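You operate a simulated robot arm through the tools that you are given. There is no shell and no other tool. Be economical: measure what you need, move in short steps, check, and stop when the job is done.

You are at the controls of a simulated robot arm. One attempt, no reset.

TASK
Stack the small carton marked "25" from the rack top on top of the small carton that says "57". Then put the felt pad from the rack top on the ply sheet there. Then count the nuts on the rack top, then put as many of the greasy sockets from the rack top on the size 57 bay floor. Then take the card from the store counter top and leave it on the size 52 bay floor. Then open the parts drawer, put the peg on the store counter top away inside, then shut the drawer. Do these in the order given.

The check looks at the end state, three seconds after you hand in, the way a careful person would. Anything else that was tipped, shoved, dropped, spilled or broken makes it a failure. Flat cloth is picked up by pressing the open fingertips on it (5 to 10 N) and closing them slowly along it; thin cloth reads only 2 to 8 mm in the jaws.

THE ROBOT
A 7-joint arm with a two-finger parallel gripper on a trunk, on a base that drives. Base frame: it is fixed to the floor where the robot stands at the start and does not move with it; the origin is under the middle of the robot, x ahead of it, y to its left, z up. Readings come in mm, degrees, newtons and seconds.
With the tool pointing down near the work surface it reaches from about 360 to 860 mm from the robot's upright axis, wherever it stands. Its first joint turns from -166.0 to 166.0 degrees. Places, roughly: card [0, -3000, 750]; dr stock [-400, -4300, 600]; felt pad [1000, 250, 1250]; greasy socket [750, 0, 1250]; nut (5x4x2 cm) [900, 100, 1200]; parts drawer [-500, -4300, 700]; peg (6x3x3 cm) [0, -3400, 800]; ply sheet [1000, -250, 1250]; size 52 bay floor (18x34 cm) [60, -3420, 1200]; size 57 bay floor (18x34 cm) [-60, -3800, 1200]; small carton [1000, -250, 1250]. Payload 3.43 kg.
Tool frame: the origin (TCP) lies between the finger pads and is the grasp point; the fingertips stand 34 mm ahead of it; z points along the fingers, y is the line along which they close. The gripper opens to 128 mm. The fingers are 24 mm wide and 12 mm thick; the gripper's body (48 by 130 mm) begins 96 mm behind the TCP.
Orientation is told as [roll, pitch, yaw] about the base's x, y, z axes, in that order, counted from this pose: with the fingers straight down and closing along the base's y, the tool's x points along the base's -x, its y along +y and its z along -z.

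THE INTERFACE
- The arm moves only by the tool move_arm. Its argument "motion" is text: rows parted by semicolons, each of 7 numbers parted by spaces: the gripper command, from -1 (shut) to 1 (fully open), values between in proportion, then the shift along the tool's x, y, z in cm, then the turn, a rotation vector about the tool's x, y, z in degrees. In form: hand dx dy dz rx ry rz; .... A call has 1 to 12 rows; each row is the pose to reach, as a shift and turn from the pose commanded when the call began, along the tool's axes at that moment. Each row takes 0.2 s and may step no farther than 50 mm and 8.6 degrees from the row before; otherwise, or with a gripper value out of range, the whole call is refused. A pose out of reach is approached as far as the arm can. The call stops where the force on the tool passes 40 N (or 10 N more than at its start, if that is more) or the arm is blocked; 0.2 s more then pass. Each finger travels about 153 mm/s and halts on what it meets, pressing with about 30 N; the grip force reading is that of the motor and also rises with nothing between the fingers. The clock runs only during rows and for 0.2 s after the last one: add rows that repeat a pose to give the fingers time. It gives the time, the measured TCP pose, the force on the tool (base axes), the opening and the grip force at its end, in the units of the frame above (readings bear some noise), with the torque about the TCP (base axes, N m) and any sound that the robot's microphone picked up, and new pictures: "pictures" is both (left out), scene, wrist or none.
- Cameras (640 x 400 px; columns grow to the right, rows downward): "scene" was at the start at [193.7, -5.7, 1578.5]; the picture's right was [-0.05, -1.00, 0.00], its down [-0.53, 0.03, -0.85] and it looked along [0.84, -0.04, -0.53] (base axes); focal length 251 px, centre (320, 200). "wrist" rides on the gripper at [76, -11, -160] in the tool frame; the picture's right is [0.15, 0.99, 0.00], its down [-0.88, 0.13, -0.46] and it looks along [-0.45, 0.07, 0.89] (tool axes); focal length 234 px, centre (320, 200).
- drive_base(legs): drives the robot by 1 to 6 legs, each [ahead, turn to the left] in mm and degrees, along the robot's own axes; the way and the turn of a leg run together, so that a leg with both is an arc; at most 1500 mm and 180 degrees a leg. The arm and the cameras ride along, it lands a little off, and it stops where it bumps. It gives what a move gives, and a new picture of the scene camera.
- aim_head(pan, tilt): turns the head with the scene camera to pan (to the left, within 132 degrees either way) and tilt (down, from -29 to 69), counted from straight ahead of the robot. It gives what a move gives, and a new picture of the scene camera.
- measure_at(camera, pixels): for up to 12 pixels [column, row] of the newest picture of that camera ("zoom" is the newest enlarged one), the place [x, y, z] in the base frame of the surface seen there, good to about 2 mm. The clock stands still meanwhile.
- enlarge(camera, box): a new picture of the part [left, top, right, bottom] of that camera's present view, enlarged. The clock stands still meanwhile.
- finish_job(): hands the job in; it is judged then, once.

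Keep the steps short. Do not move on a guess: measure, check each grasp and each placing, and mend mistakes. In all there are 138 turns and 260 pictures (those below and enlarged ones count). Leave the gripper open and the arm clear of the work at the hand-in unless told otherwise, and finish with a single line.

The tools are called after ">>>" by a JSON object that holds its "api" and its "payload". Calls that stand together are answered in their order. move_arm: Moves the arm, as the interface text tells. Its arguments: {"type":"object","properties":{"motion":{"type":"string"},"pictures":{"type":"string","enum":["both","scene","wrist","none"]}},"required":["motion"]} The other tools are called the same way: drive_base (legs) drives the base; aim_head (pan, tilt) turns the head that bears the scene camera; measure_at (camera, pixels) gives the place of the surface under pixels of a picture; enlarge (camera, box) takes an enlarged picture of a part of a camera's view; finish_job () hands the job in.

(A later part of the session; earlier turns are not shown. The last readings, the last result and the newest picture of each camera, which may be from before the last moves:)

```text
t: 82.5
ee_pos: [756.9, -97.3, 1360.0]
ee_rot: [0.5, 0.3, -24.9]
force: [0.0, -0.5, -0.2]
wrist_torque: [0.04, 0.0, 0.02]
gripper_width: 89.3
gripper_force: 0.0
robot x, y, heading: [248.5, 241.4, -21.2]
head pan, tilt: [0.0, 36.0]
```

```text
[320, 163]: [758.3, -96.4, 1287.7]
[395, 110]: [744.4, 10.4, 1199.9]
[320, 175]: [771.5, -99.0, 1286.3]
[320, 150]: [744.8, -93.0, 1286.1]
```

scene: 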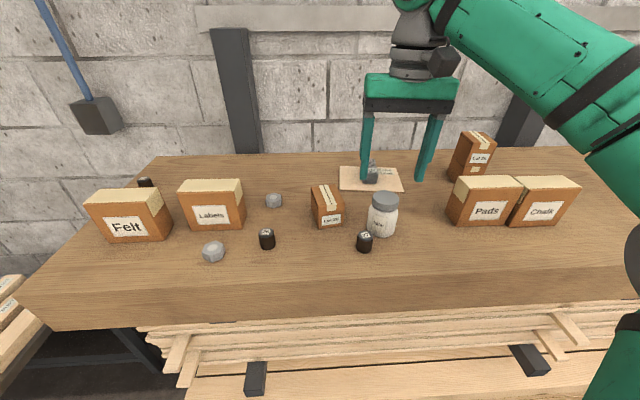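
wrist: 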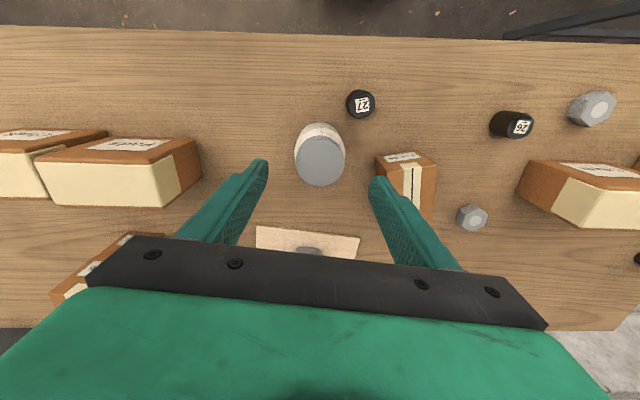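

The jar is back at (758, −96). I also verify Pads/Chalk haven't been displaced, with a zoom.

>>> {"api": "enlarge", "payload": {"camera": "scene", "box": [430, 120, 600, 240]}}

```text
3.33 times, centred on (515, 180) of scene
```

zoom: 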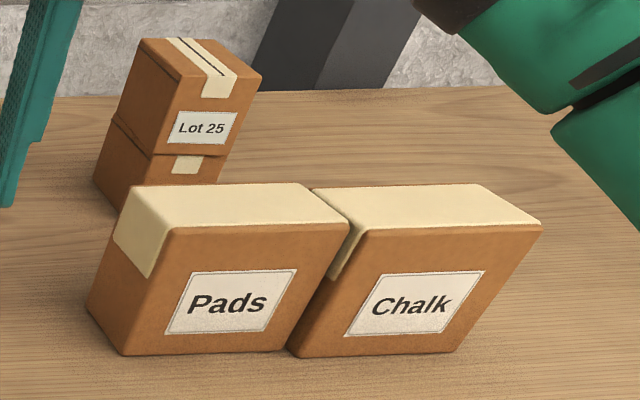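

>>> {"api": "measure_at", "payload": {"camera": "zoom", "pixels": [[318, 192], [485, 187], [535, 222], [370, 228], [136, 188], [300, 186], [345, 222], [175, 227], [288, 345], [298, 352]]}}

```text
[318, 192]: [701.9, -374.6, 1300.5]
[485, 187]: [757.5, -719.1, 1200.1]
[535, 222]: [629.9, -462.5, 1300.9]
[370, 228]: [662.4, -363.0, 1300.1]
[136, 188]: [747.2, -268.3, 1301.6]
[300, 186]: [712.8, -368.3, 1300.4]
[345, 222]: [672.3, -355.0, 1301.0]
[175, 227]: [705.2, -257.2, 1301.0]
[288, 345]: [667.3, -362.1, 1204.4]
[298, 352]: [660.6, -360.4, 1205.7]
```

Pads was displaced (centre now (709, −312), originally ≈(735, −272), yaw now −19° vs −14.6°) and touches Chalk; Chalk itself is in place. I'll grip Pads across its 41 mm depth and set it back. First I move over it while turning the tool to yaw −109°.

>>> {"api": "move_arm", "payload": {"motion": "0.4 -0.43 -1.96 0 0 0 7.6; 0.4 -0.86 -3.9 0 0 0 15.2; 0.4 -1.3 -5.9 0 0 0 22.8; 0.4 -1.7 -7.8 0 0 0 30.4; 0.4 -2.1 -9.8 0 0 0 38; 0.4 -2.6 -11.7 0 0 0 45.6; 0.4 -3 -13.7 0 0 0 53.2; 0.4 -3.4 -15.6 0 0 0 61; 0.4 -3.8 -17.6 0 0 0 69; 0.4 -4.3 -19.5 0 0 0 77; 0.4 -4.7 -21.5 0 0 0 84; 0.4 -4.7 -21.5 0 0 0 84"}}

```text
t: 85.1
ee_pos: [710.9, -311.6, 1356.2]
ee_rot: [-0.2, 0.6, -108.9]
force: [-0.1, -0.4, -1.1]
wrist_torque: [-0.01, 0.03, 0.02]
gripper_width: 89.8
gripper_force: 0.0
robot x, y, heading: [248.6, 243.3, -21.2]
head pan, tilt: [0.0, 36.0]
```

scene: 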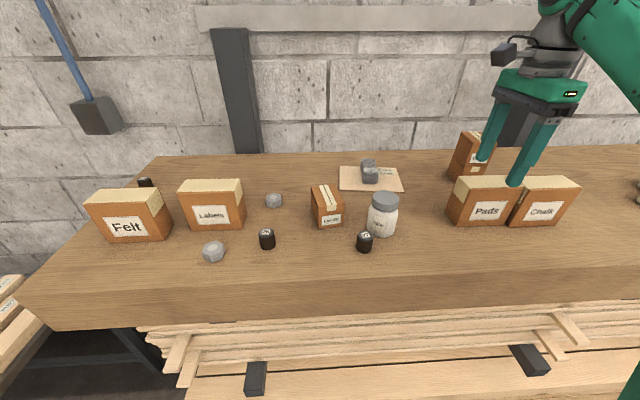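
wrist: 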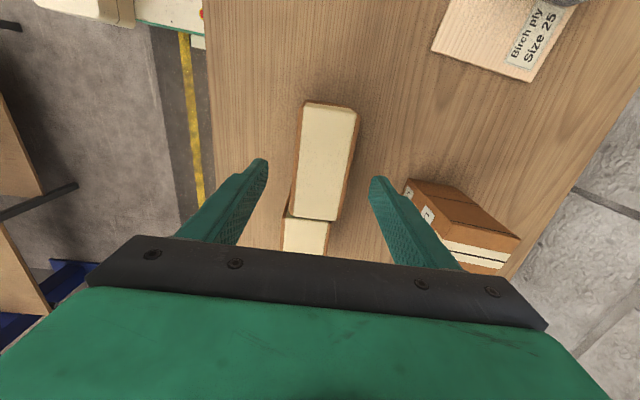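

Good. I measure Pads' top corners in the wrist view.

>>> {"api": "measure_at", "payload": {"camera": "wrist", "pixels": [[308, 107], [352, 113], [334, 215], [293, 211], [322, 160]]}}

```text
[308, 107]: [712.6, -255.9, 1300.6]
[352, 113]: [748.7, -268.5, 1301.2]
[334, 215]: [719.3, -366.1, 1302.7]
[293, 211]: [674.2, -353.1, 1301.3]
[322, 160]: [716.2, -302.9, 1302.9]
```

Descend and grip Pads, checking force.

>>> {"api": "move_arm", "payload": {"motion": "0.4 0 0.15 4 0 0 0; 0.4 0 0.15 7.4 0 0 0; 0.4 0 0.15 7.4 0 0 0; 0 0 0.15 7.4 0 0 0; -0.4 0 0.15 7.4 0 0 0; -0.7 0 0.15 7.4 0 0 0; -0.7 0 0.15 7.4 0 0 0; -0.7 0 0.15 6.4 0 0 0; -0.7 0 0.15 5.9 0 0 0; -0.7 0 0.15 5.9 0 0 0"}}

```text
t: 87.3
ee_pos: [710.9, -311.4, 1297.4]
ee_rot: [-0.2, 0.5, -108.9]
force: [0.5, 0.0, -2.8]
wrist_torque: [0.0, -0.04, 0.0]
gripper_width: 55.7
gripper_force: 30.0
robot x, y, heading: [249.0, 246.1, -21.0]
head pan, tilt: [0.0, 36.0]
```

scene: 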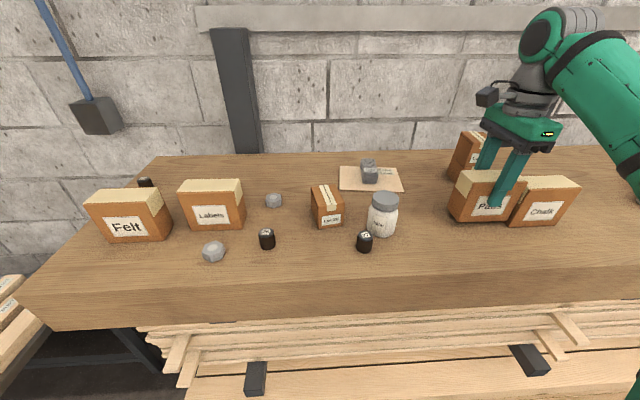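
wrist: 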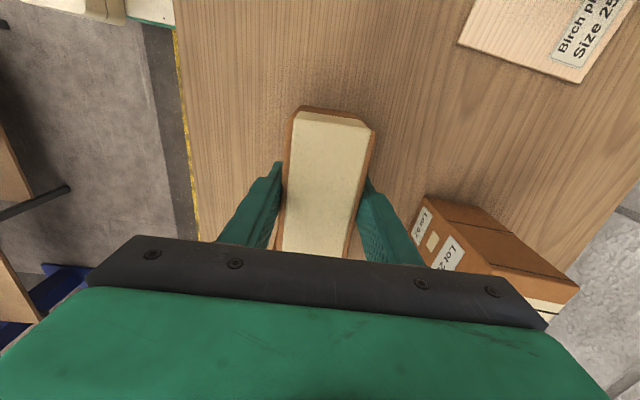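

Held. I shift it by (+22, +39.5), turn +3.5°, and lower.

>>> {"api": "move_arm", "payload": {"motion": "-0.7 1.5 0.3 0 0 0 -1; -0.7 3 0.6 0 0 0 -2.5; -0.7 4.45 0.8 0 0 0 -3.5; -0.7 4.45 0.8 0 0 0 -3.5; -0.7 4.45 0.8 1 0 0 -3.5; -0.7 4.45 0.8 1.5 0 0 -3.5; -0.7 4.45 0.8 1.7 0 0 -3.5; -0.7 4.45 0.8 1.7 0 0 -3.5"}}

```text
t: 89.1
ee_pos: [733.4, -271.6, 1281.9]
ee_rot: [-0.1, 0.4, -105.3]
force: [0.8, -4.2, 26.0]
wrist_torque: [-0.1, -0.18, 0.52]
gripper_width: 55.4
gripper_force: 30.5
robot x, y, heading: [246.4, 241.7, -21.2]
head pan, tilt: [0.0, 36.0]
```

scene: 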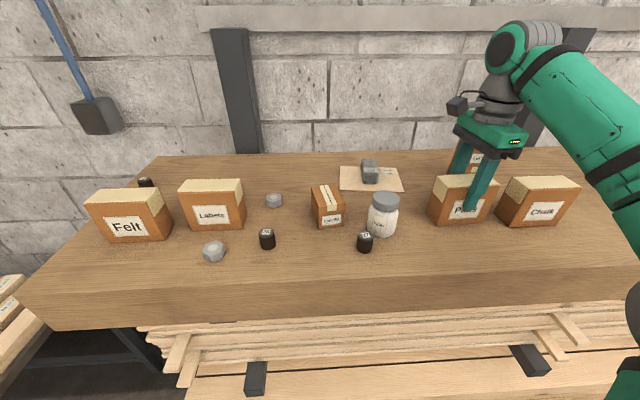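
wrist: 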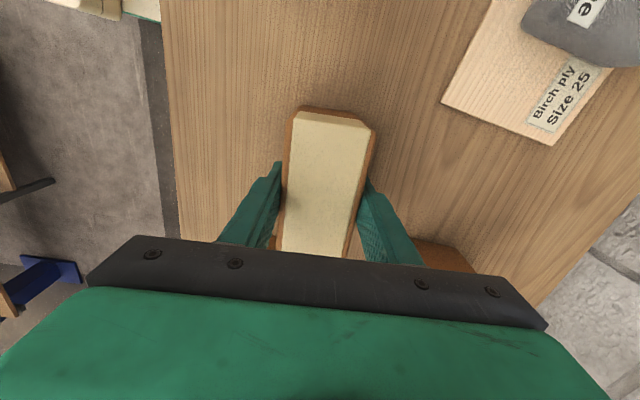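

Set down (26 N contact). Release and rise.

>>> {"api": "move_arm", "payload": {"motion": "-0.7 0 0 -0.15 0 0 0; 0 0 0 -0.15 0 0 0; 0.2 0 0 -0.15 0 0 0; 0.4 0 0 -0.5 0 0 0; 0.4 0 0 -4 0 0 0; 0.4 0 0 -7.5 0 0 0; 0.4 0 0 -7.5 0 0 0"}}

>>> {"api": "enlarge", "payload": {"camera": "scene", "box": [420, 120, 600, 240]}}

```text
t: 90.7
ee_pos: [732.4, -274.6, 1353.6]
ee_rot: [-0.2, 0.6, -105.3]
force: [0.1, -0.9, -0.3]
wrist_torque: [-0.03, 0.0, -0.02]
gripper_width: 89.5
gripper_force: 0.0
robot x, y, heading: [244.4, 242.8, -21.1]
head pan, tilt: [0.0, 36.0]
```

scene: 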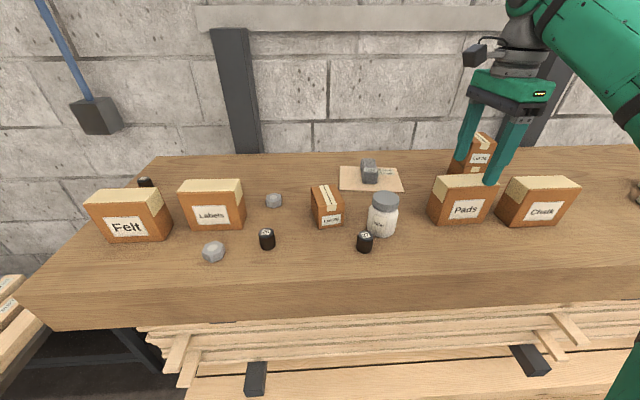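
wrist: 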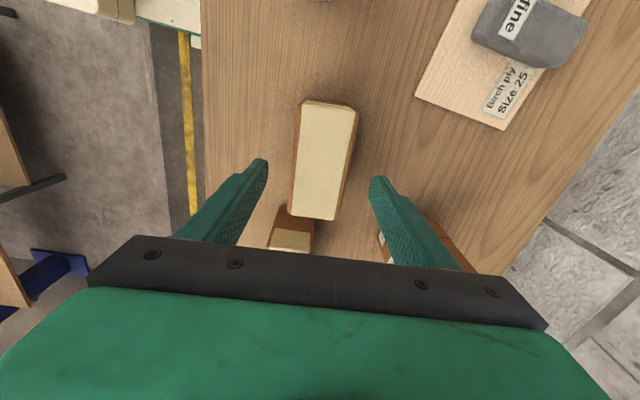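

```text
3.33 times, centred on (510, 180) of scene
```

zoom: 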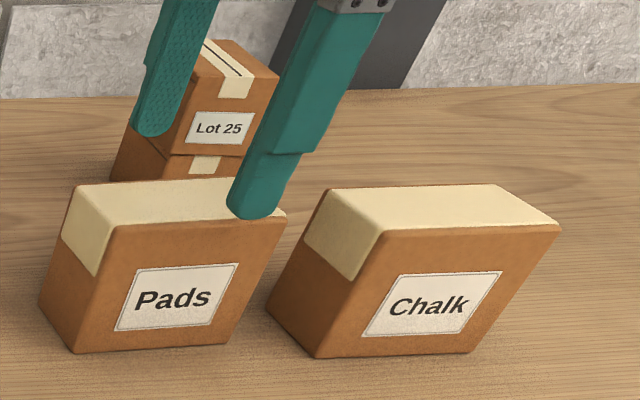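

Pads is back, clear of Chalk. Now the sockets: nuts seen so far = 2. I take socket 27 first. Move above it (≈(720, −36)), turning to yaw −58° so the fingers clear the jar.

>>> {"api": "move_arm", "payload": {"motion": "0.2 3.8 -1.2 0 0 0 -7.8; 0.2 7.6 -2.5 0 0 0 -15.7; 0.2 11.4 -3.7 0 0 0 -23.5; 0.2 15.1 -5 0 0 0 -31.3; 0.2 18.9 -6.2 0 0 0 -39.2; 0.2 22.7 -7.47 0 0 0 -47; 0 22.7 -7.47 0 0 0 -47; 0 22.7 -7.47 0 0 0 -47", "pictures": "wrist"}}

```text
t: 92.5
ee_pos: [721.9, -31.4, 1355.5]
ee_rot: [0.3, 0.5, -58.4]
force: [-1.0, -0.1, -0.5]
wrist_torque: [0.0, 0.03, -0.04]
gripper_width: 63.9
gripper_force: 0.0
robot x, y, heading: [253.4, 245.1, -21.1]
head pan, tilt: [0.0, 36.0]
```

wrist: 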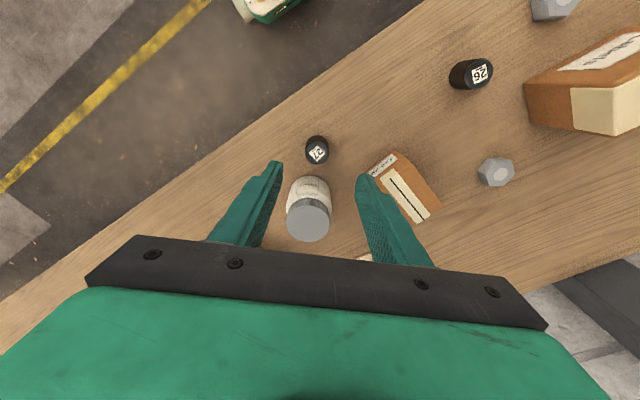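

>>> {"api": "enlarge", "payload": {"camera": "wrist", "box": [270, 115, 370, 185]}}

>>> {"api": "measure_at", "payload": {"camera": "wrist", "pixels": [[318, 153], [310, 147], [326, 157], [307, 158], [328, 149], [309, 215]]}}

```text
5.71 times, centred on (320, 150) of wrist
```

zoom: 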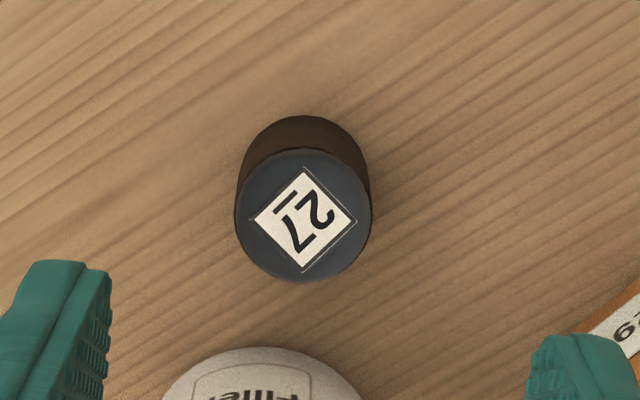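

```text
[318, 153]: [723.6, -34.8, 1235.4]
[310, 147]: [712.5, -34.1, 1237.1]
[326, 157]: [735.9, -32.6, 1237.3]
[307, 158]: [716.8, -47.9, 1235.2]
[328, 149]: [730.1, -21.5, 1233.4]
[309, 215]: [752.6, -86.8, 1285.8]
```

Socket 27 centre ≈(722, −35), ø≈36. Descend, close firmly, lift a little.

>>> {"api": "move_arm", "payload": {"motion": "0 -0.34 -0.2 4 0 0 0; 0 -0.34 -0.2 8 0 0 0; 0 -0.34 -0.2 11.7 0 0 0; 0 -0.34 -0.2 11.7 0 0 0; -0.4 -0.34 -0.2 11.7 0 0 0; -1 -0.34 -0.2 11.7 0 0 0; -1 -0.34 -0.2 11.7 0 0 0; -1 -0.34 -0.2 11.7 0 0 0; -1 -0.34 -0.2 10.7 0 0 0; -1 -0.34 -0.2 9.7 0 0 0; -1 -0.34 -0.2 9.7 0 0 0"}}

```text
t: 94.9
ee_pos: [722.8, -37.5, 1260.5]
ee_rot: [0.3, 0.5, -58.4]
force: [0.7, 0.2, -1.6]
wrist_torque: [0.03, -0.01, -0.01]
gripper_width: 28.1
gripper_force: 30.3
robot x, y, heading: [248.2, 240.5, -21.3]
head pan, tilt: [0.0, 36.0]
```

scene: 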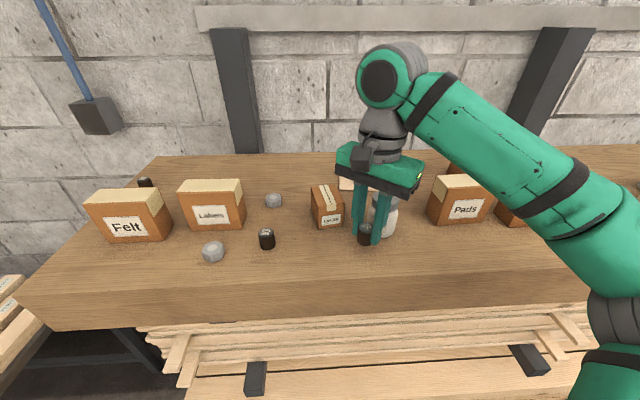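
wrist: 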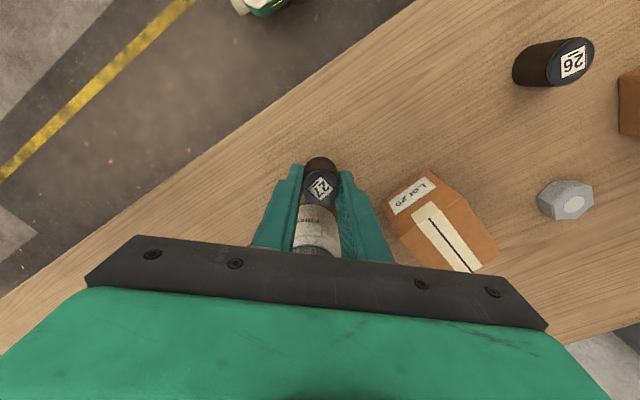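

>>> {"api": "enlarge", "payload": {"camera": "scene", "box": [320, 170, 440, 260]}}

>>> {"api": "measure_at", "payload": {"camera": "wrist", "pixels": [[321, 186], [320, 163]]}}

```text
4.44 times, centred on (380, 215) of scene
```

zoom: 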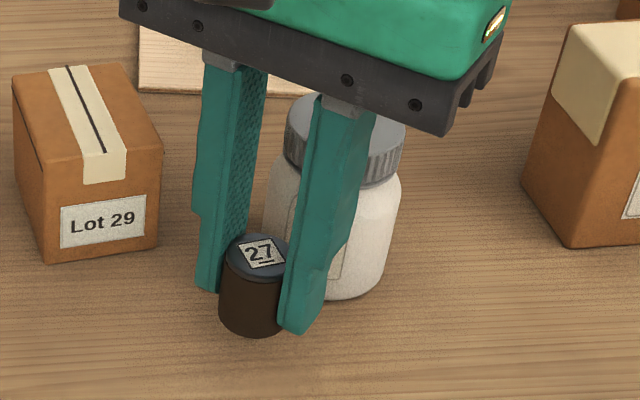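

```text
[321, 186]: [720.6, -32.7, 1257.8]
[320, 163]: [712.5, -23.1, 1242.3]
```

Socket 27 is firmly up with the gripper. I raise it, pull it in, and look along the route to the store on the right.

>>> {"api": "move_arm", "payload": {"motion": "-1 0 0 -3 0 0 0; -1 0 0 -6 0 0 0; -1 0 0 -9 0 0 0; -1 0 0 -9 0 0 0", "pictures": "none"}}

>>> {"api": "drive_base", "payload": {"legs": [[-200, 3]]}}

>>> {"api": "aim_head", "payload": {"pan": -70, "tilt": 20}}

```text
t: 95.9
ee_pos: [717.8, -39.3, 1352.7]
ee_rot: [0.3, 0.5, -58.6]
force: [0.2, 0.1, -0.6]
wrist_torque: [0.0, 0.03, -0.03]
gripper_width: 28.2
gripper_force: 30.5
robot x, y, heading: [248.7, 243.7, -21.2]
head pan, tilt: [0.0, 36.0]
```

```text
t: 97.5
ee_pos: [546.9, 54.2, 1350.7]
ee_rot: [0.3, 0.5, -55.3]
force: [-0.4, 0.3, -0.4]
wrist_torque: [0.01, 0.01, 0.0]
gripper_width: 28.0
gripper_force: 29.8
robot x, y, heading: [61.1, 309.6, -18.5]
head pan, tilt: [0.0, 36.0]
```

scene: 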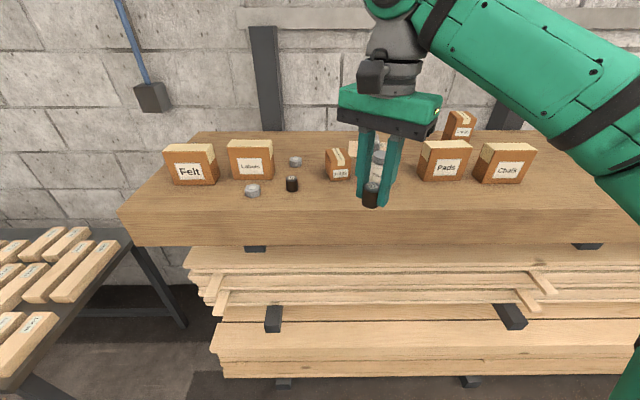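

```text
t: 98.9
ee_pos: [546.6, 54.0, 1350.7]
ee_rot: [0.3, 0.4, -55.4]
force: [-0.5, -0.3, -2.3]
wrist_torque: [-0.01, -0.03, -0.01]
gripper_width: 28.0
gripper_force: 29.6
robot x, y, heading: [64.1, 308.6, -18.4]
head pan, tilt: [-70.0, 20.0]
```

scene: 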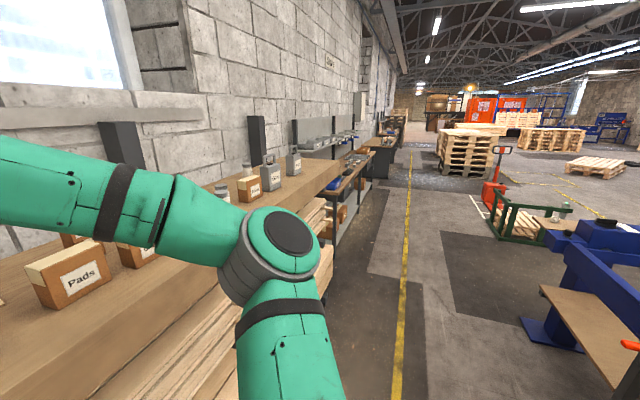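

The aisle is clear. I zoom on the store and measure some floor and furniture points.

>>> {"api": "enlarge", "payload": {"camera": "scene", "box": [230, 90, 430, 215]}}

>>> {"api": "measure_at", "payload": {"camera": "scene", "pixels": [[408, 200], [400, 330], [335, 245], [325, 180], [372, 185], [345, 190], [530, 335], [500, 230], [350, 160], [300, 145], [335, 140]]}}

```text
3.20 times, centred on (330, 152) of scene
```

zoom: 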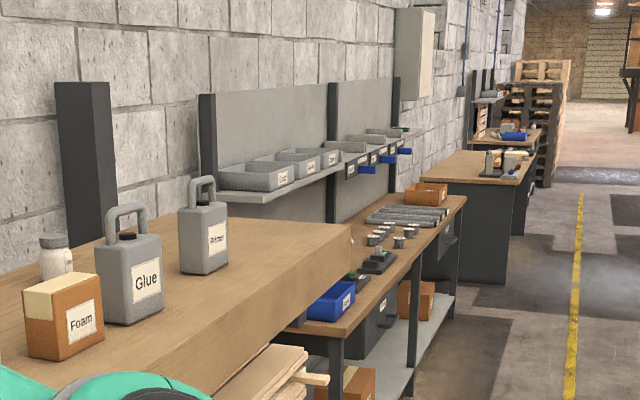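

```text
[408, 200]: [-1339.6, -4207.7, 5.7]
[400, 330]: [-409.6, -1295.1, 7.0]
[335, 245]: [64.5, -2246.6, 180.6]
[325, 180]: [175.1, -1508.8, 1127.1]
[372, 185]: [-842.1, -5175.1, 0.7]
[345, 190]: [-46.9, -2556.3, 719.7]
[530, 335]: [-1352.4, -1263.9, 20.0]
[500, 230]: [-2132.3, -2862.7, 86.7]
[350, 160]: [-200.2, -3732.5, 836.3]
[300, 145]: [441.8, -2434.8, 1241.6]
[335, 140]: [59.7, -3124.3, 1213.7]
```

Aisle width is fine. I turn right and drive along the rack to beside the cans, then look behind them for more nuts.

>>> {"api": "drive_base", "payload": {"legs": [[0, -89.2], [1350, 0]]}}

>>> {"api": "aim_head", "payload": {"pan": 80, "tilt": 28}}

```text
t: 110.0
ee_pos: [-591.4, -1482.8, 1351.5]
ee_rot: [0.3, 0.5, -144.6]
force: [-0.3, -0.2, -0.9]
wrist_torque: [-0.01, -0.01, 0.02]
gripper_width: 27.8
gripper_force: 29.5
robot x, y, heading: [-342.2, -992.1, -107.8]
head pan, tilt: [-70.0, 20.0]
```

scene: 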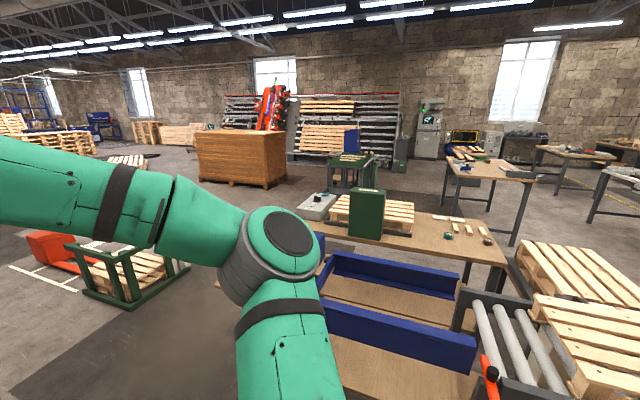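

```text
t: 112.3
ee_pos: [-592.2, -1482.9, 1351.5]
ee_rot: [0.3, 0.5, -144.6]
force: [0.4, 0.3, -0.7]
wrist_torque: [0.01, 0.02, 0.0]
gripper_width: 28.0
gripper_force: 29.9
robot x, y, heading: [-341.8, -997.3, -107.7]
head pan, tilt: [80.0, 28.0]
```

scene: 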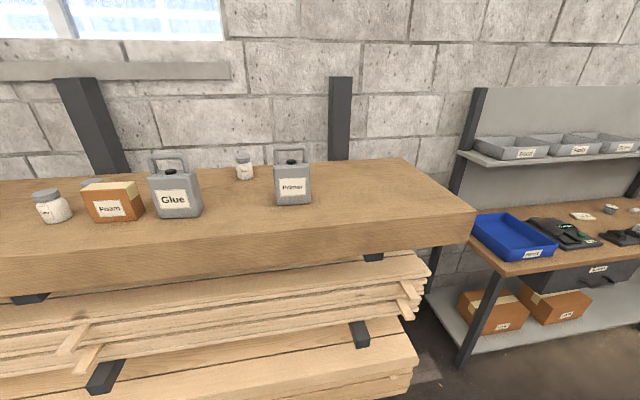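

No further nuts on this side. I drive on to the size 57 bay (t≈−3640).

>>> {"api": "drive_base", "payload": {"legs": [[1300, 0], [1270, 0]]}}

>>> {"api": "aim_head", "payload": {"pan": 80, "tilt": 20}}

```text
t: 124.9
ee_pos: [-1408.8, -3940.0, 1351.8]
ee_rot: [0.2, 0.6, -146.1]
force: [0.5, 0.0, -0.2]
wrist_torque: [0.0, -0.01, 0.01]
gripper_width: 28.3
gripper_force: 29.7
robot x, y, heading: [-1145.6, -3457.4, -109.1]
head pan, tilt: [80.0, 28.0]
```

scene: 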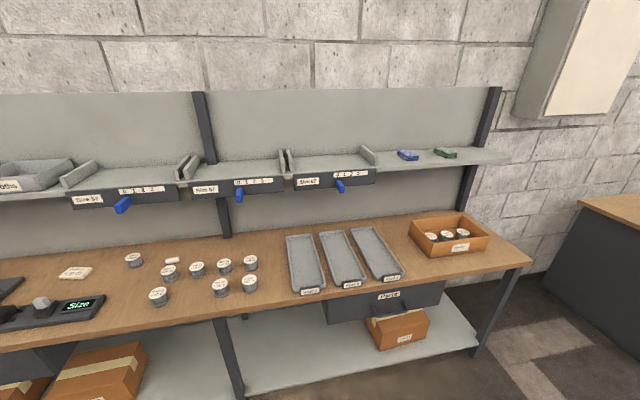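

```text
t: 125.6
ee_pos: [-1407.8, -3941.6, 1351.4]
ee_rot: [0.3, 0.6, -146.1]
force: [0.2, 0.2, -1.0]
wrist_torque: [-0.02, 0.0, -0.02]
gripper_width: 27.9
gripper_force: 30.0
robot x, y, heading: [-1146.9, -3458.5, -109.1]
head pan, tilt: [80.0, 20.0]
```

scene: 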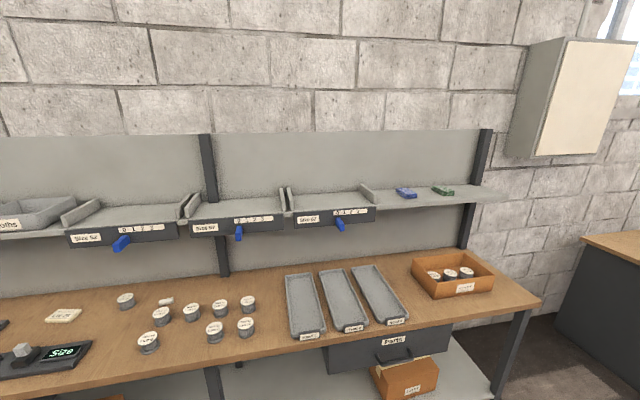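

I zoom on the bays and labels.

>>> {"api": "enlarge", "payload": {"camera": "scene", "box": [40, 175, 240, 260]}}

>>> {"api": "enlarge", "payload": {"camera": "scene", "box": [180, 170, 400, 250]}}

>>> {"api": "measure_at", "payload": {"camera": "scene", "pixels": [[130, 220], [130, 210], [240, 210], [330, 200], [240, 220], [335, 215], [125, 235], [385, 352], [400, 340], [170, 301], [65, 316], [300, 370]]}}

```text
3.20 times, centred on (140, 218) of scene
```

zoom: 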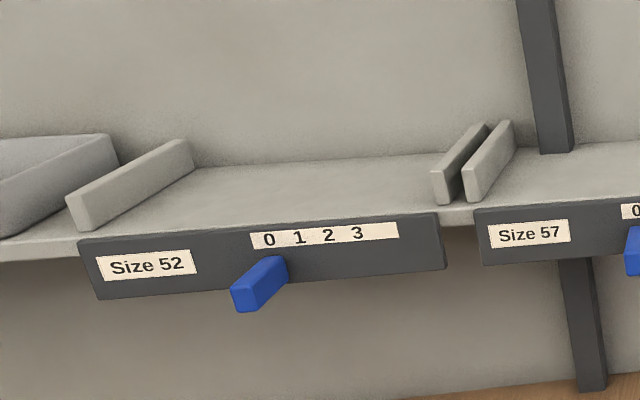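

```text
2.91 times, centred on (290, 210) of scene
```

zoom: 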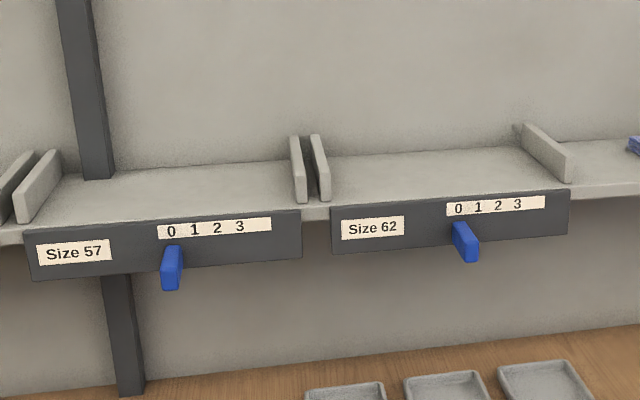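

```text
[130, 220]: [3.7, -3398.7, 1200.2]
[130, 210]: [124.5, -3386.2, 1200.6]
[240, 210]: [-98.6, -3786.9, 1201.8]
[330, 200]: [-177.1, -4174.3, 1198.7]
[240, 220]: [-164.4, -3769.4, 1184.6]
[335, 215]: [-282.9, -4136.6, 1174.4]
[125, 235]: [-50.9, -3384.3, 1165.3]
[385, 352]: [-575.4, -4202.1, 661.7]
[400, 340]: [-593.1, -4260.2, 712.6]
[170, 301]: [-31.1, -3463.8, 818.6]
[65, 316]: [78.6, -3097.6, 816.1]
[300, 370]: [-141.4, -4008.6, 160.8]
```

Bay 57's floor is at z≈1200, centre about (−60, −3800). I turn to face the wall and approach to n≈390.

>>> {"api": "drive_base", "payload": {"legs": [[0, 91.4], [430, 0]]}}

>>> {"api": "aim_head", "payload": {"pan": 0, "tilt": 28}}

```text
t: 132.6
ee_pos: [-253.3, -3857.4, 1352.7]
ee_rot: [0.3, 0.4, -55.9]
force: [-0.7, -0.5, -0.9]
wrist_torque: [0.0, 0.04, -0.03]
gripper_width: 27.8
gripper_force: 30.1
robot x, y, heading: [-736.7, -3596.6, -19.0]
head pan, tilt: [80.0, 20.0]
```

scene: 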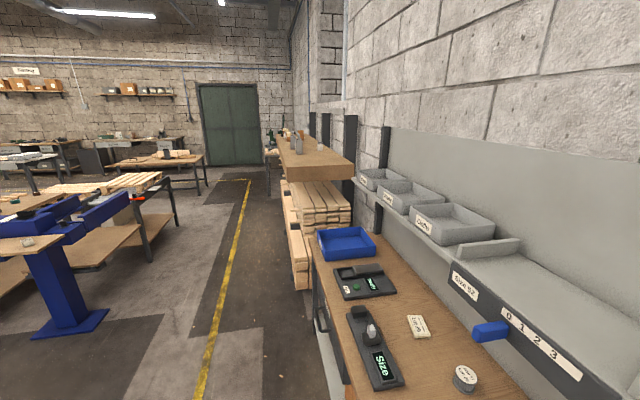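

```text
t: 134.2
ee_pos: [-253.5, -3857.0, 1351.5]
ee_rot: [0.2, 0.4, -55.9]
force: [0.3, 0.4, -0.5]
wrist_torque: [0.0, 0.0, 0.0]
gripper_width: 27.8
gripper_force: 30.1
robot x, y, heading: [-736.0, -3601.0, -18.7]
head pan, tilt: [0.0, 28.0]
```

scene: 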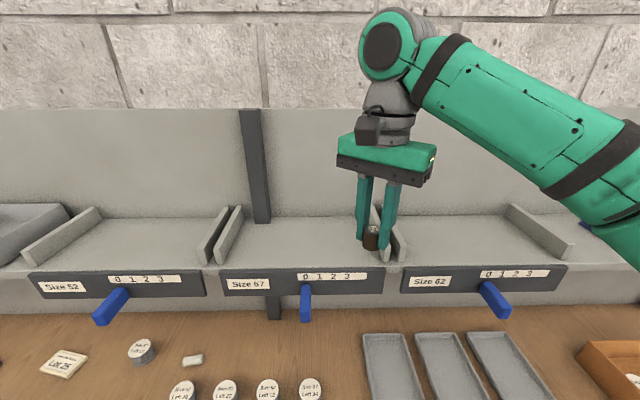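

>>> {"api": "measure_at", "payload": {"camera": "scene", "pixels": [[240, 215], [222, 258], [300, 240], [300, 260], [300, 267], [300, 225], [350, 215], [376, 207], [345, 262], [300, 215], [304, 290]]}}

>>> {"api": "enlarge", "payload": {"camera": "scene", "box": [200, 190, 420, 330]}}

```text
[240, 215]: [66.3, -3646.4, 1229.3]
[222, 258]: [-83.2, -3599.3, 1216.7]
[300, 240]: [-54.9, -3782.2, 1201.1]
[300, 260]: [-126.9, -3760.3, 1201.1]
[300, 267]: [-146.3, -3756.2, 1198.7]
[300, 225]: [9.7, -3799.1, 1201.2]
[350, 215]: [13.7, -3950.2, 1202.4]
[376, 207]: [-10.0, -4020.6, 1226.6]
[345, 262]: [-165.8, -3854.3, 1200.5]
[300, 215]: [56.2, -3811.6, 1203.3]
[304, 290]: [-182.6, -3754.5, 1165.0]
```

```text
2.86 times, centred on (310, 260) of scene
```

zoom: 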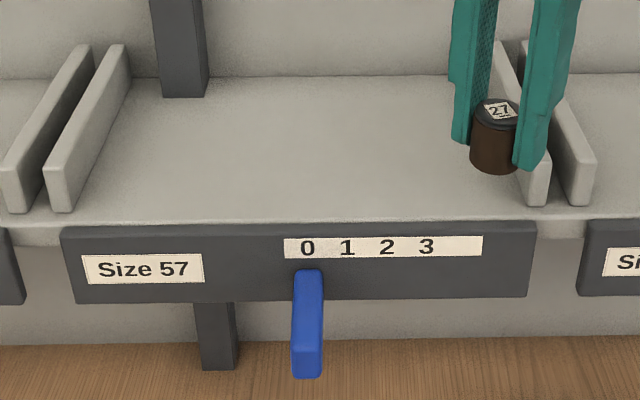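

The bay floor is flat at z≈1201 with no lip. I carry the socket to (−51, −3740), first at z≈1300.

>>> {"api": "move_arm", "payload": {"motion": "-1 -0.3 4.5 0 0 0 0; -1 -0.6 9 0 0 0 0; -1 -1 13.6 1 0 0 0; -1 -1.3 18.2 2.5 0 0 0; -1 -1.64 22 4.5 0 0 0; -1 -1.64 23.3 5.2 0 0 0; -1 -1.64 23.3 5.2 0 0 0"}}

```text
t: 135.8
ee_pos: [-52.6, -3741.8, 1300.3]
ee_rot: [0.3, 0.5, -55.9]
force: [0.3, 1.0, -0.9]
wrist_torque: [-0.02, 0.01, -0.01]
gripper_width: 28.1
gripper_force: 29.8
robot x, y, heading: [-732.8, -3596.5, -18.8]
head pan, tilt: [0.0, 28.0]
```

scene: 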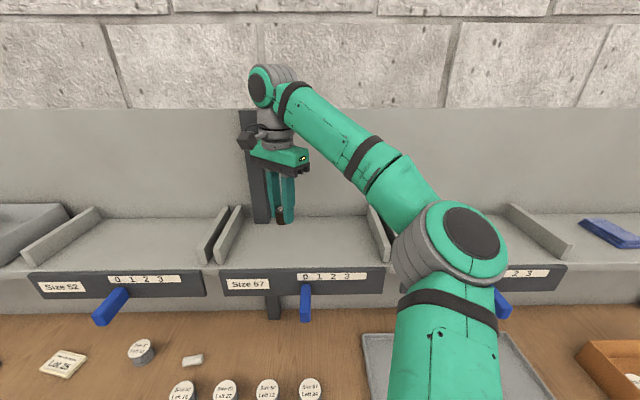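
wrist: 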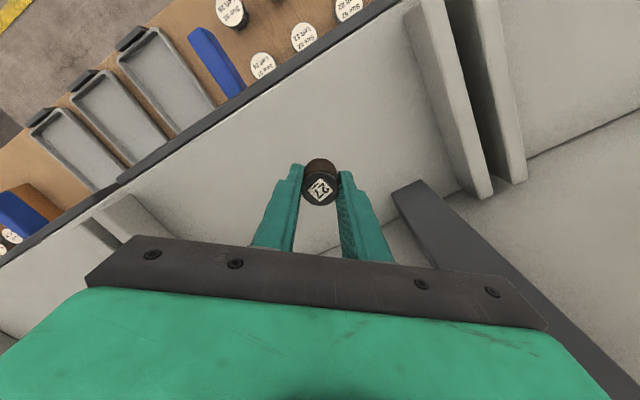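

>>> {"api": "measure_at", "payload": {"camera": "scene", "pixels": [[255, 190], [420, 240], [400, 270], [470, 230], [410, 340], [505, 305], [385, 255]]}}

>>> {"api": "measure_at", "payload": {"camera": "wrist", "pixels": [[320, 188], [410, 190]]}}

```text
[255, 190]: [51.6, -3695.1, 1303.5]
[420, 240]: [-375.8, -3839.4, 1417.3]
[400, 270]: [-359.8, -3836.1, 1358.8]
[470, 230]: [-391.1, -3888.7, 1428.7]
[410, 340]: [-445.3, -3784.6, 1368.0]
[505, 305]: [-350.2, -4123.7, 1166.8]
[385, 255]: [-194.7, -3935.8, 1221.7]
```

```text
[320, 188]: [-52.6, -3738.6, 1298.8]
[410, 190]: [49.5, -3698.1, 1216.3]
```

Clear. I lower 5.5 cm, then creep to contact.

>>> {"api": "move_arm", "payload": {"motion": "-1 0 0 3 0 0 0; -1 0 0 5.4 0 0 0; -1 0 0 5.7 0 0 0; -1 0 0 6 0 0 0; -1 0 0 6.2 0 0 0; -1 0 0 6.2 0 0 0", "pictures": "wrist"}}

```text
t: 137.2
ee_pos: [-52.7, -3739.9, 1239.2]
ee_rot: [0.4, 0.5, -55.9]
force: [-2.2, -1.8, 8.8]
wrist_torque: [-0.11, 0.06, -0.02]
gripper_width: 27.8
gripper_force: 30.3
robot x, y, heading: [-734.7, -3597.7, -18.9]
head pan, tilt: [0.0, 28.0]
```

wrist: 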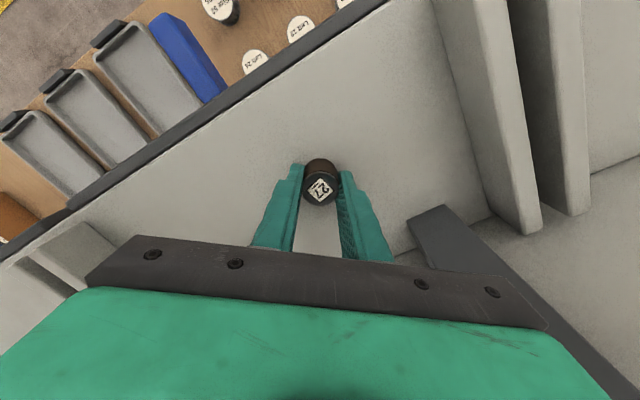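

Contact (9 N). Release slowly, rise and retract.

>>> {"api": "move_arm", "payload": {"motion": "-0.45 0 0 0 0 0 0; -0.3 0 0 0 0 0 0; -0.1 0 0 0 0 0 0; -0.1 0 0 -4 0 0 0; -0.1 0 0 -8 0 0 0; -0.1 0 0 -11 0 0 0; -0.1 0 -5 -11 0 0 0; -0.1 0.5 -10 -11 0 0 0; -0.1 1 -15 -11 0 0 0; -0.1 1.3 -20 -11 0 0 0"}}

>>> {"api": "enlarge", "payload": {"camera": "scene", "box": [200, 180, 420, 310]}}

```text
refused: row 8 steps farther than a row can; nothing moved
```

```text
2.91 times, centred on (310, 245) of scene
```

zoom: 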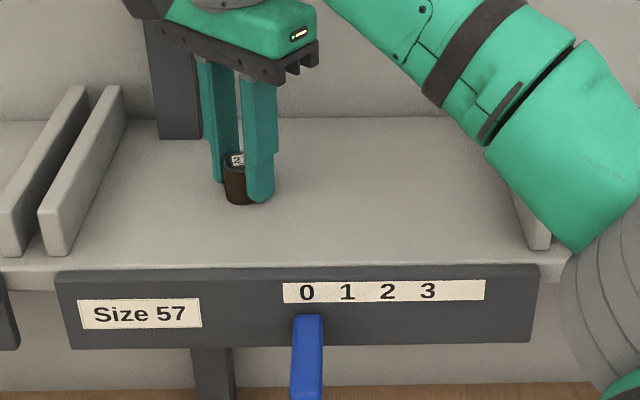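

>>> {"api": "move_arm", "payload": {"motion": "-0.45 0 0 0 0 0 0; -0.3 0 0 0 0 0 0; -0.1 0 0 0 0 0 0; -0.1 0 0 -4 0 0 0; -0.1 0 0 -8 0 0 0; -0.1 0 0 -11 0 0 0; -0.1 0 -4.9 -11 0 0 0; -0.1 0.3 -9.8 -11 0 0 0; -0.1 0.6 -14.7 -11 0 0 0; -0.1 0.9 -19.6 -11 0 0 0", "pictures": "scene"}}

>>> {"api": "enlarge", "payload": {"camera": "scene", "box": [200, 180, 420, 310]}}

```text
t: 139.3
ee_pos: [-218.3, -3841.7, 1349.8]
ee_rot: [0.2, 0.5, -55.8]
force: [0.0, 0.4, -0.8]
wrist_torque: [0.0, 0.07, 0.0]
gripper_width: 57.6
gripper_force: 0.1
robot x, y, heading: [-735.2, -3596.9, -18.9]
head pan, tilt: [0.0, 28.0]
```

scene: 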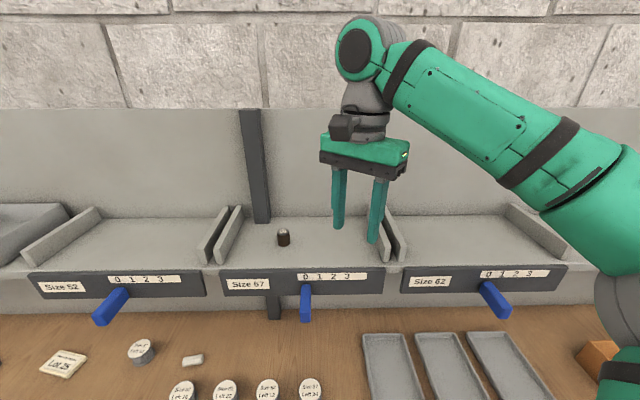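

```text
2.91 times, centred on (310, 245) of scene
```

zoom: 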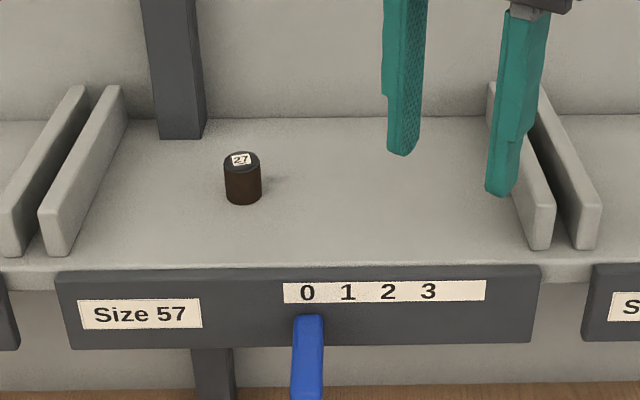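

Socket 27 stands in bay 57. Now back for the second one. I retrace and pause before the rack's end to look behind the cans.

>>> {"api": "drive_base", "payload": {"legs": [[-420, 0], [0, 91.3], [1500, 0], [500, 0]]}}

>>> {"api": "aim_head", "payload": {"pan": -45, "tilt": 20}}

```text
t: 155.9
ee_pos: [-367.5, -1016.7, 1349.1]
ee_rot: [0.4, 0.5, 37.2]
force: [0.6, -0.2, -0.9]
wrist_torque: [-0.05, 0.01, 0.0]
gripper_width: 57.8
gripper_force: 0.1
robot x, y, heading: [-584.5, -1547.3, 74.2]
head pan, tilt: [0.0, 28.0]
```

scene: 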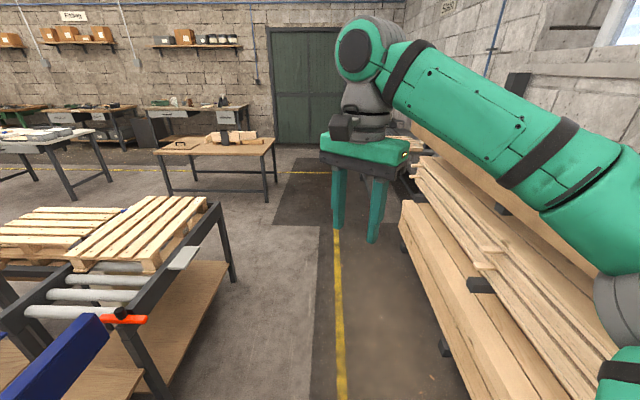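

```text
t: 157.0
ee_pos: [-367.6, -1018.0, 1349.6]
ee_rot: [0.3, 0.6, 37.3]
force: [-0.1, -0.5, 0.0]
wrist_torque: [-0.03, -0.04, 0.01]
gripper_width: 57.6
gripper_force: 0.1
robot x, y, heading: [-582.3, -1547.7, 74.3]
head pan, tilt: [-45.0, 20.0]
```

scene: 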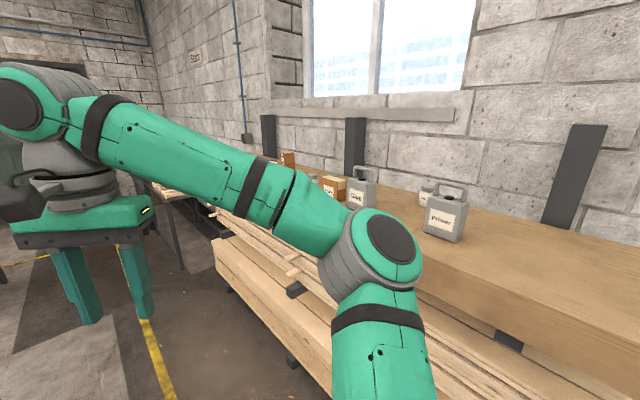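

Still no more nuts: the count is 2. I drive back to the starting area.

>>> {"api": "drive_base", "payload": {"legs": [[0, -2.5], [1500, 0], [560, 0], [0, -90]]}}

>>> {"api": "aim_head", "payload": {"pan": 0, "tilt": 38}}

```text
t: 171.9
ee_pos: [606.1, 130.7, 1349.8]
ee_rot: [0.3, 0.5, -56.1]
force: [0.3, -0.1, -0.5]
wrist_torque: [-0.02, 0.03, 0.0]
gripper_width: 57.3
gripper_force: 0.0
robot x, y, heading: [88.0, 375.9, -19.5]
head pan, tilt: [-45.0, 20.0]
```

scene: 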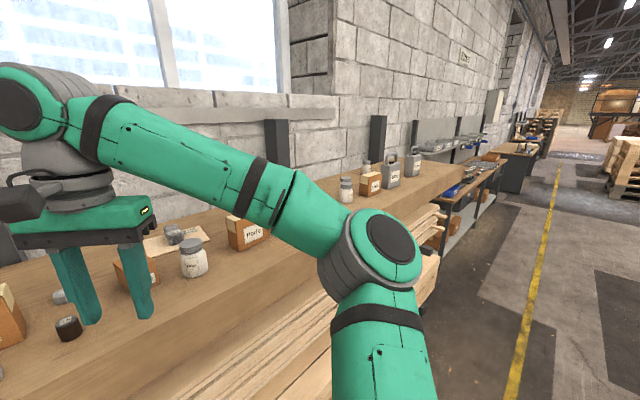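

```text
t: 173.0
ee_pos: [607.0, 131.2, 1349.0]
ee_rot: [0.3, 0.5, -56.2]
force: [0.3, 0.2, -0.7]
wrist_torque: [0.01, 0.01, 0.01]
gripper_width: 57.5
gripper_force: 0.1
robot x, y, heading: [88.9, 377.0, -19.3]
head pan, tilt: [0.0, 38.0]
```

scene: 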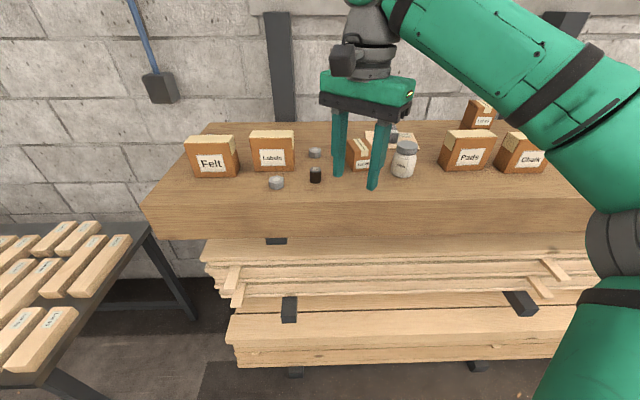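

Everything stands as left. Forward 180 mm to reach socket 26.

>>> {"api": "drive_base", "payload": {"legs": [[180, 0]]}}

>>> {"api": "measure_at", "payload": {"camera": "scene", "pixels": [[315, 170], [320, 200], [276, 183]]}}

```text
t: 174.5
ee_pos: [777.8, 72.3, 1349.4]
ee_rot: [0.4, 0.5, -56.3]
force: [-0.4, 0.1, -0.3]
wrist_torque: [0.01, 0.03, 0.01]
gripper_width: 57.5
gripper_force: 0.1
robot x, y, heading: [259.7, 316.5, -19.0]
head pan, tilt: [0.0, 38.0]
```

scene: 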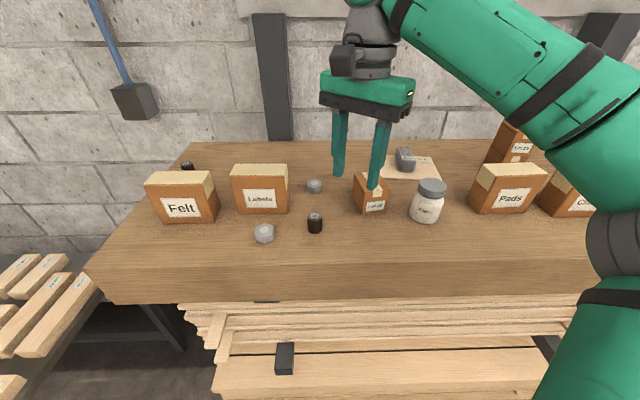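

```text
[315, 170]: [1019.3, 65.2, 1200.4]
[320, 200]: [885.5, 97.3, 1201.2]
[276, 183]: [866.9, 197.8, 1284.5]
```

>>> {"api": "move_arm", "payload": {"motion": "0 2 2.6 0 0 0 0; 0 4.07 5.25 0 0 0 0; 0 4.07 5.25 0 0 0 0", "pictures": "wrist"}}

>>> {"api": "enlarge", "payload": {"camera": "wrist", "box": [270, 115, 370, 185]}}

```text
t: 175.3
ee_pos: [798.1, 134.5, 1348.8]
ee_rot: [0.3, 0.5, -56.1]
force: [0.3, 0.1, -0.1]
wrist_torque: [0.05, 0.0, -0.03]
gripper_width: 64.2
gripper_force: 0.1
robot x, y, heading: [263.7, 320.2, -19.3]
head pan, tilt: [0.0, 38.0]
```

wrist: 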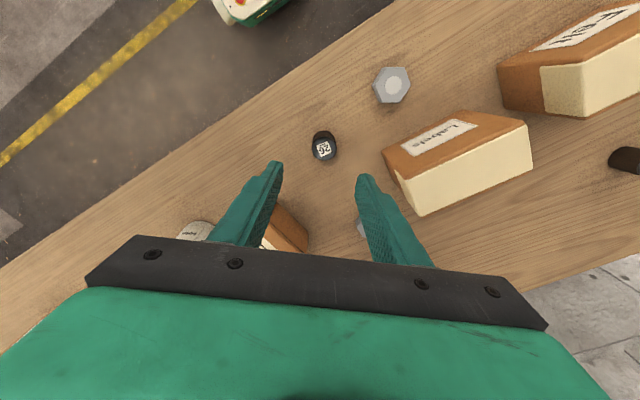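

```text
5.71 times, centred on (320, 150) of wrist
```

zoom: 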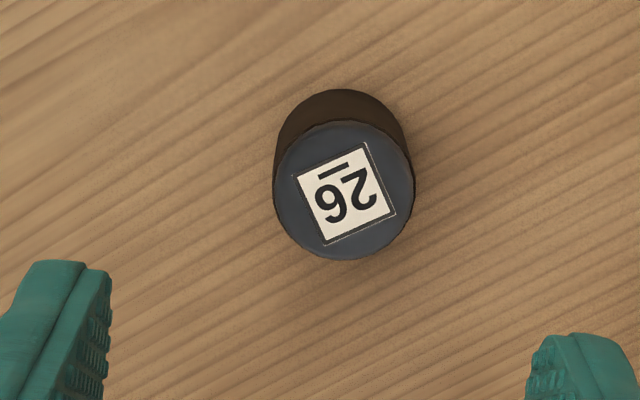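

>>> {"api": "measure_at", "payload": {"camera": "zoom", "pixels": [[344, 190], [290, 190], [400, 190], [344, 140], [344, 245]]}}

```text
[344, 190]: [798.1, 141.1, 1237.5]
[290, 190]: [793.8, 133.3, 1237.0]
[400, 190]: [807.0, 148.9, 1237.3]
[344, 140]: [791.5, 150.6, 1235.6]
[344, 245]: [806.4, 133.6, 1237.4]
```

Centre ≈(799, 141). Descend, close, lift.

>>> {"api": "move_arm", "payload": {"motion": "0 0.5 0.46 4 0 0 0; 0 0.5 0.46 8 0 0 0; 0 0.5 0.46 11.1 0 0 0; 0 0.5 0.46 11.1 0 0 0; -0.4 0.5 0.46 11.1 0 0 0; -1 0.5 0.46 11.1 0 0 0; -1 0.5 0.46 11.1 0 0 0; -1 0.5 0.46 11.1 0 0 0; -1 0.5 0.46 9.5 0 0 0; -1 0.5 0.46 7 0 0 0; -1 0.5 0.46 3.5 0 0 0; -1 0.5 0.46 0 0 0 0"}}

>>> {"api": "measure_at", "payload": {"camera": "wrist", "pixels": [[320, 188]]}}

```text
t: 177.9
ee_pos: [800.1, 142.9, 1348.0]
ee_rot: [0.3, 0.5, -56.3]
force: [0.5, 0.6, -1.3]
wrist_torque: [0.07, 0.0, -0.02]
gripper_width: 27.7
gripper_force: 29.7
robot x, y, heading: [263.3, 316.9, -19.3]
head pan, tilt: [0.0, 38.0]
```

scene: 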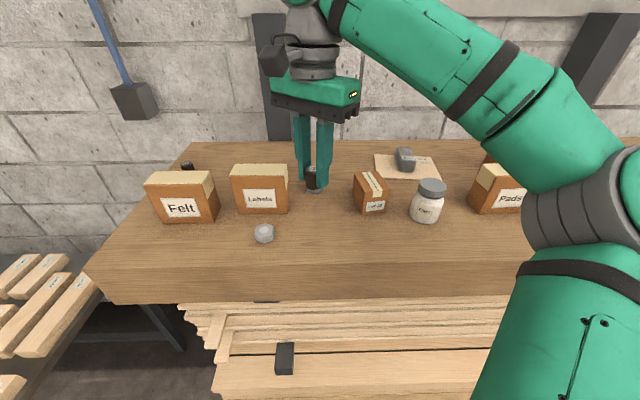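
wrist: 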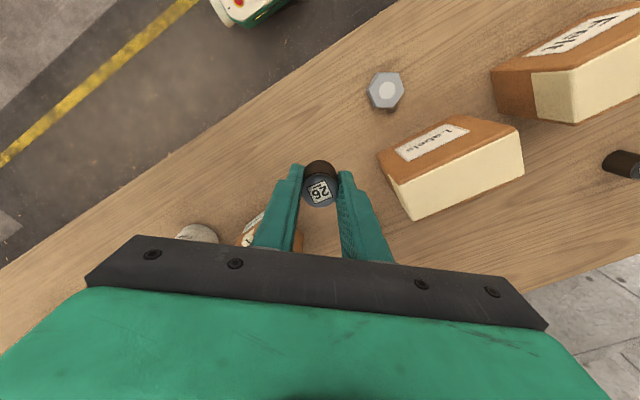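

```text
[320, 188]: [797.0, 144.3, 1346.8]
```

Socket 26 held. I drive to the store again.

>>> {"api": "drive_base", "payload": {"legs": [[-195, 0], [0, -88.3], [1500, 0], [1500, 0], [1030, 0]]}}

```text
t: 202.8
ee_pos: [-1242.3, -4066.8, 1350.7]
ee_rot: [0.3, 0.5, -144.4]
force: [0.1, 0.4, -1.6]
wrist_torque: [0.01, 0.04, 0.02]
gripper_width: 28.0
gripper_force: 30.4
robot x, y, heading: [-1082.1, -3525.2, -107.8]
head pan, tilt: [0.0, 38.0]
```

scene: 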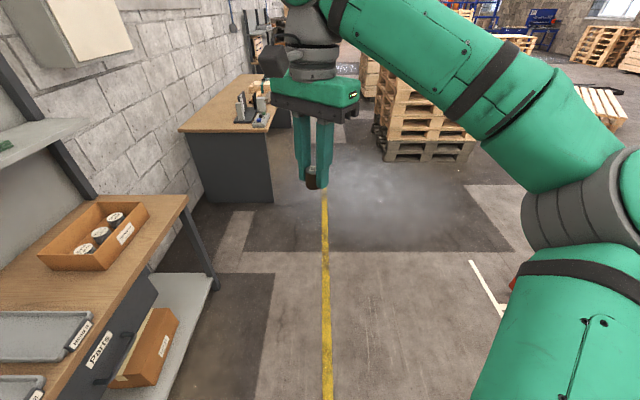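

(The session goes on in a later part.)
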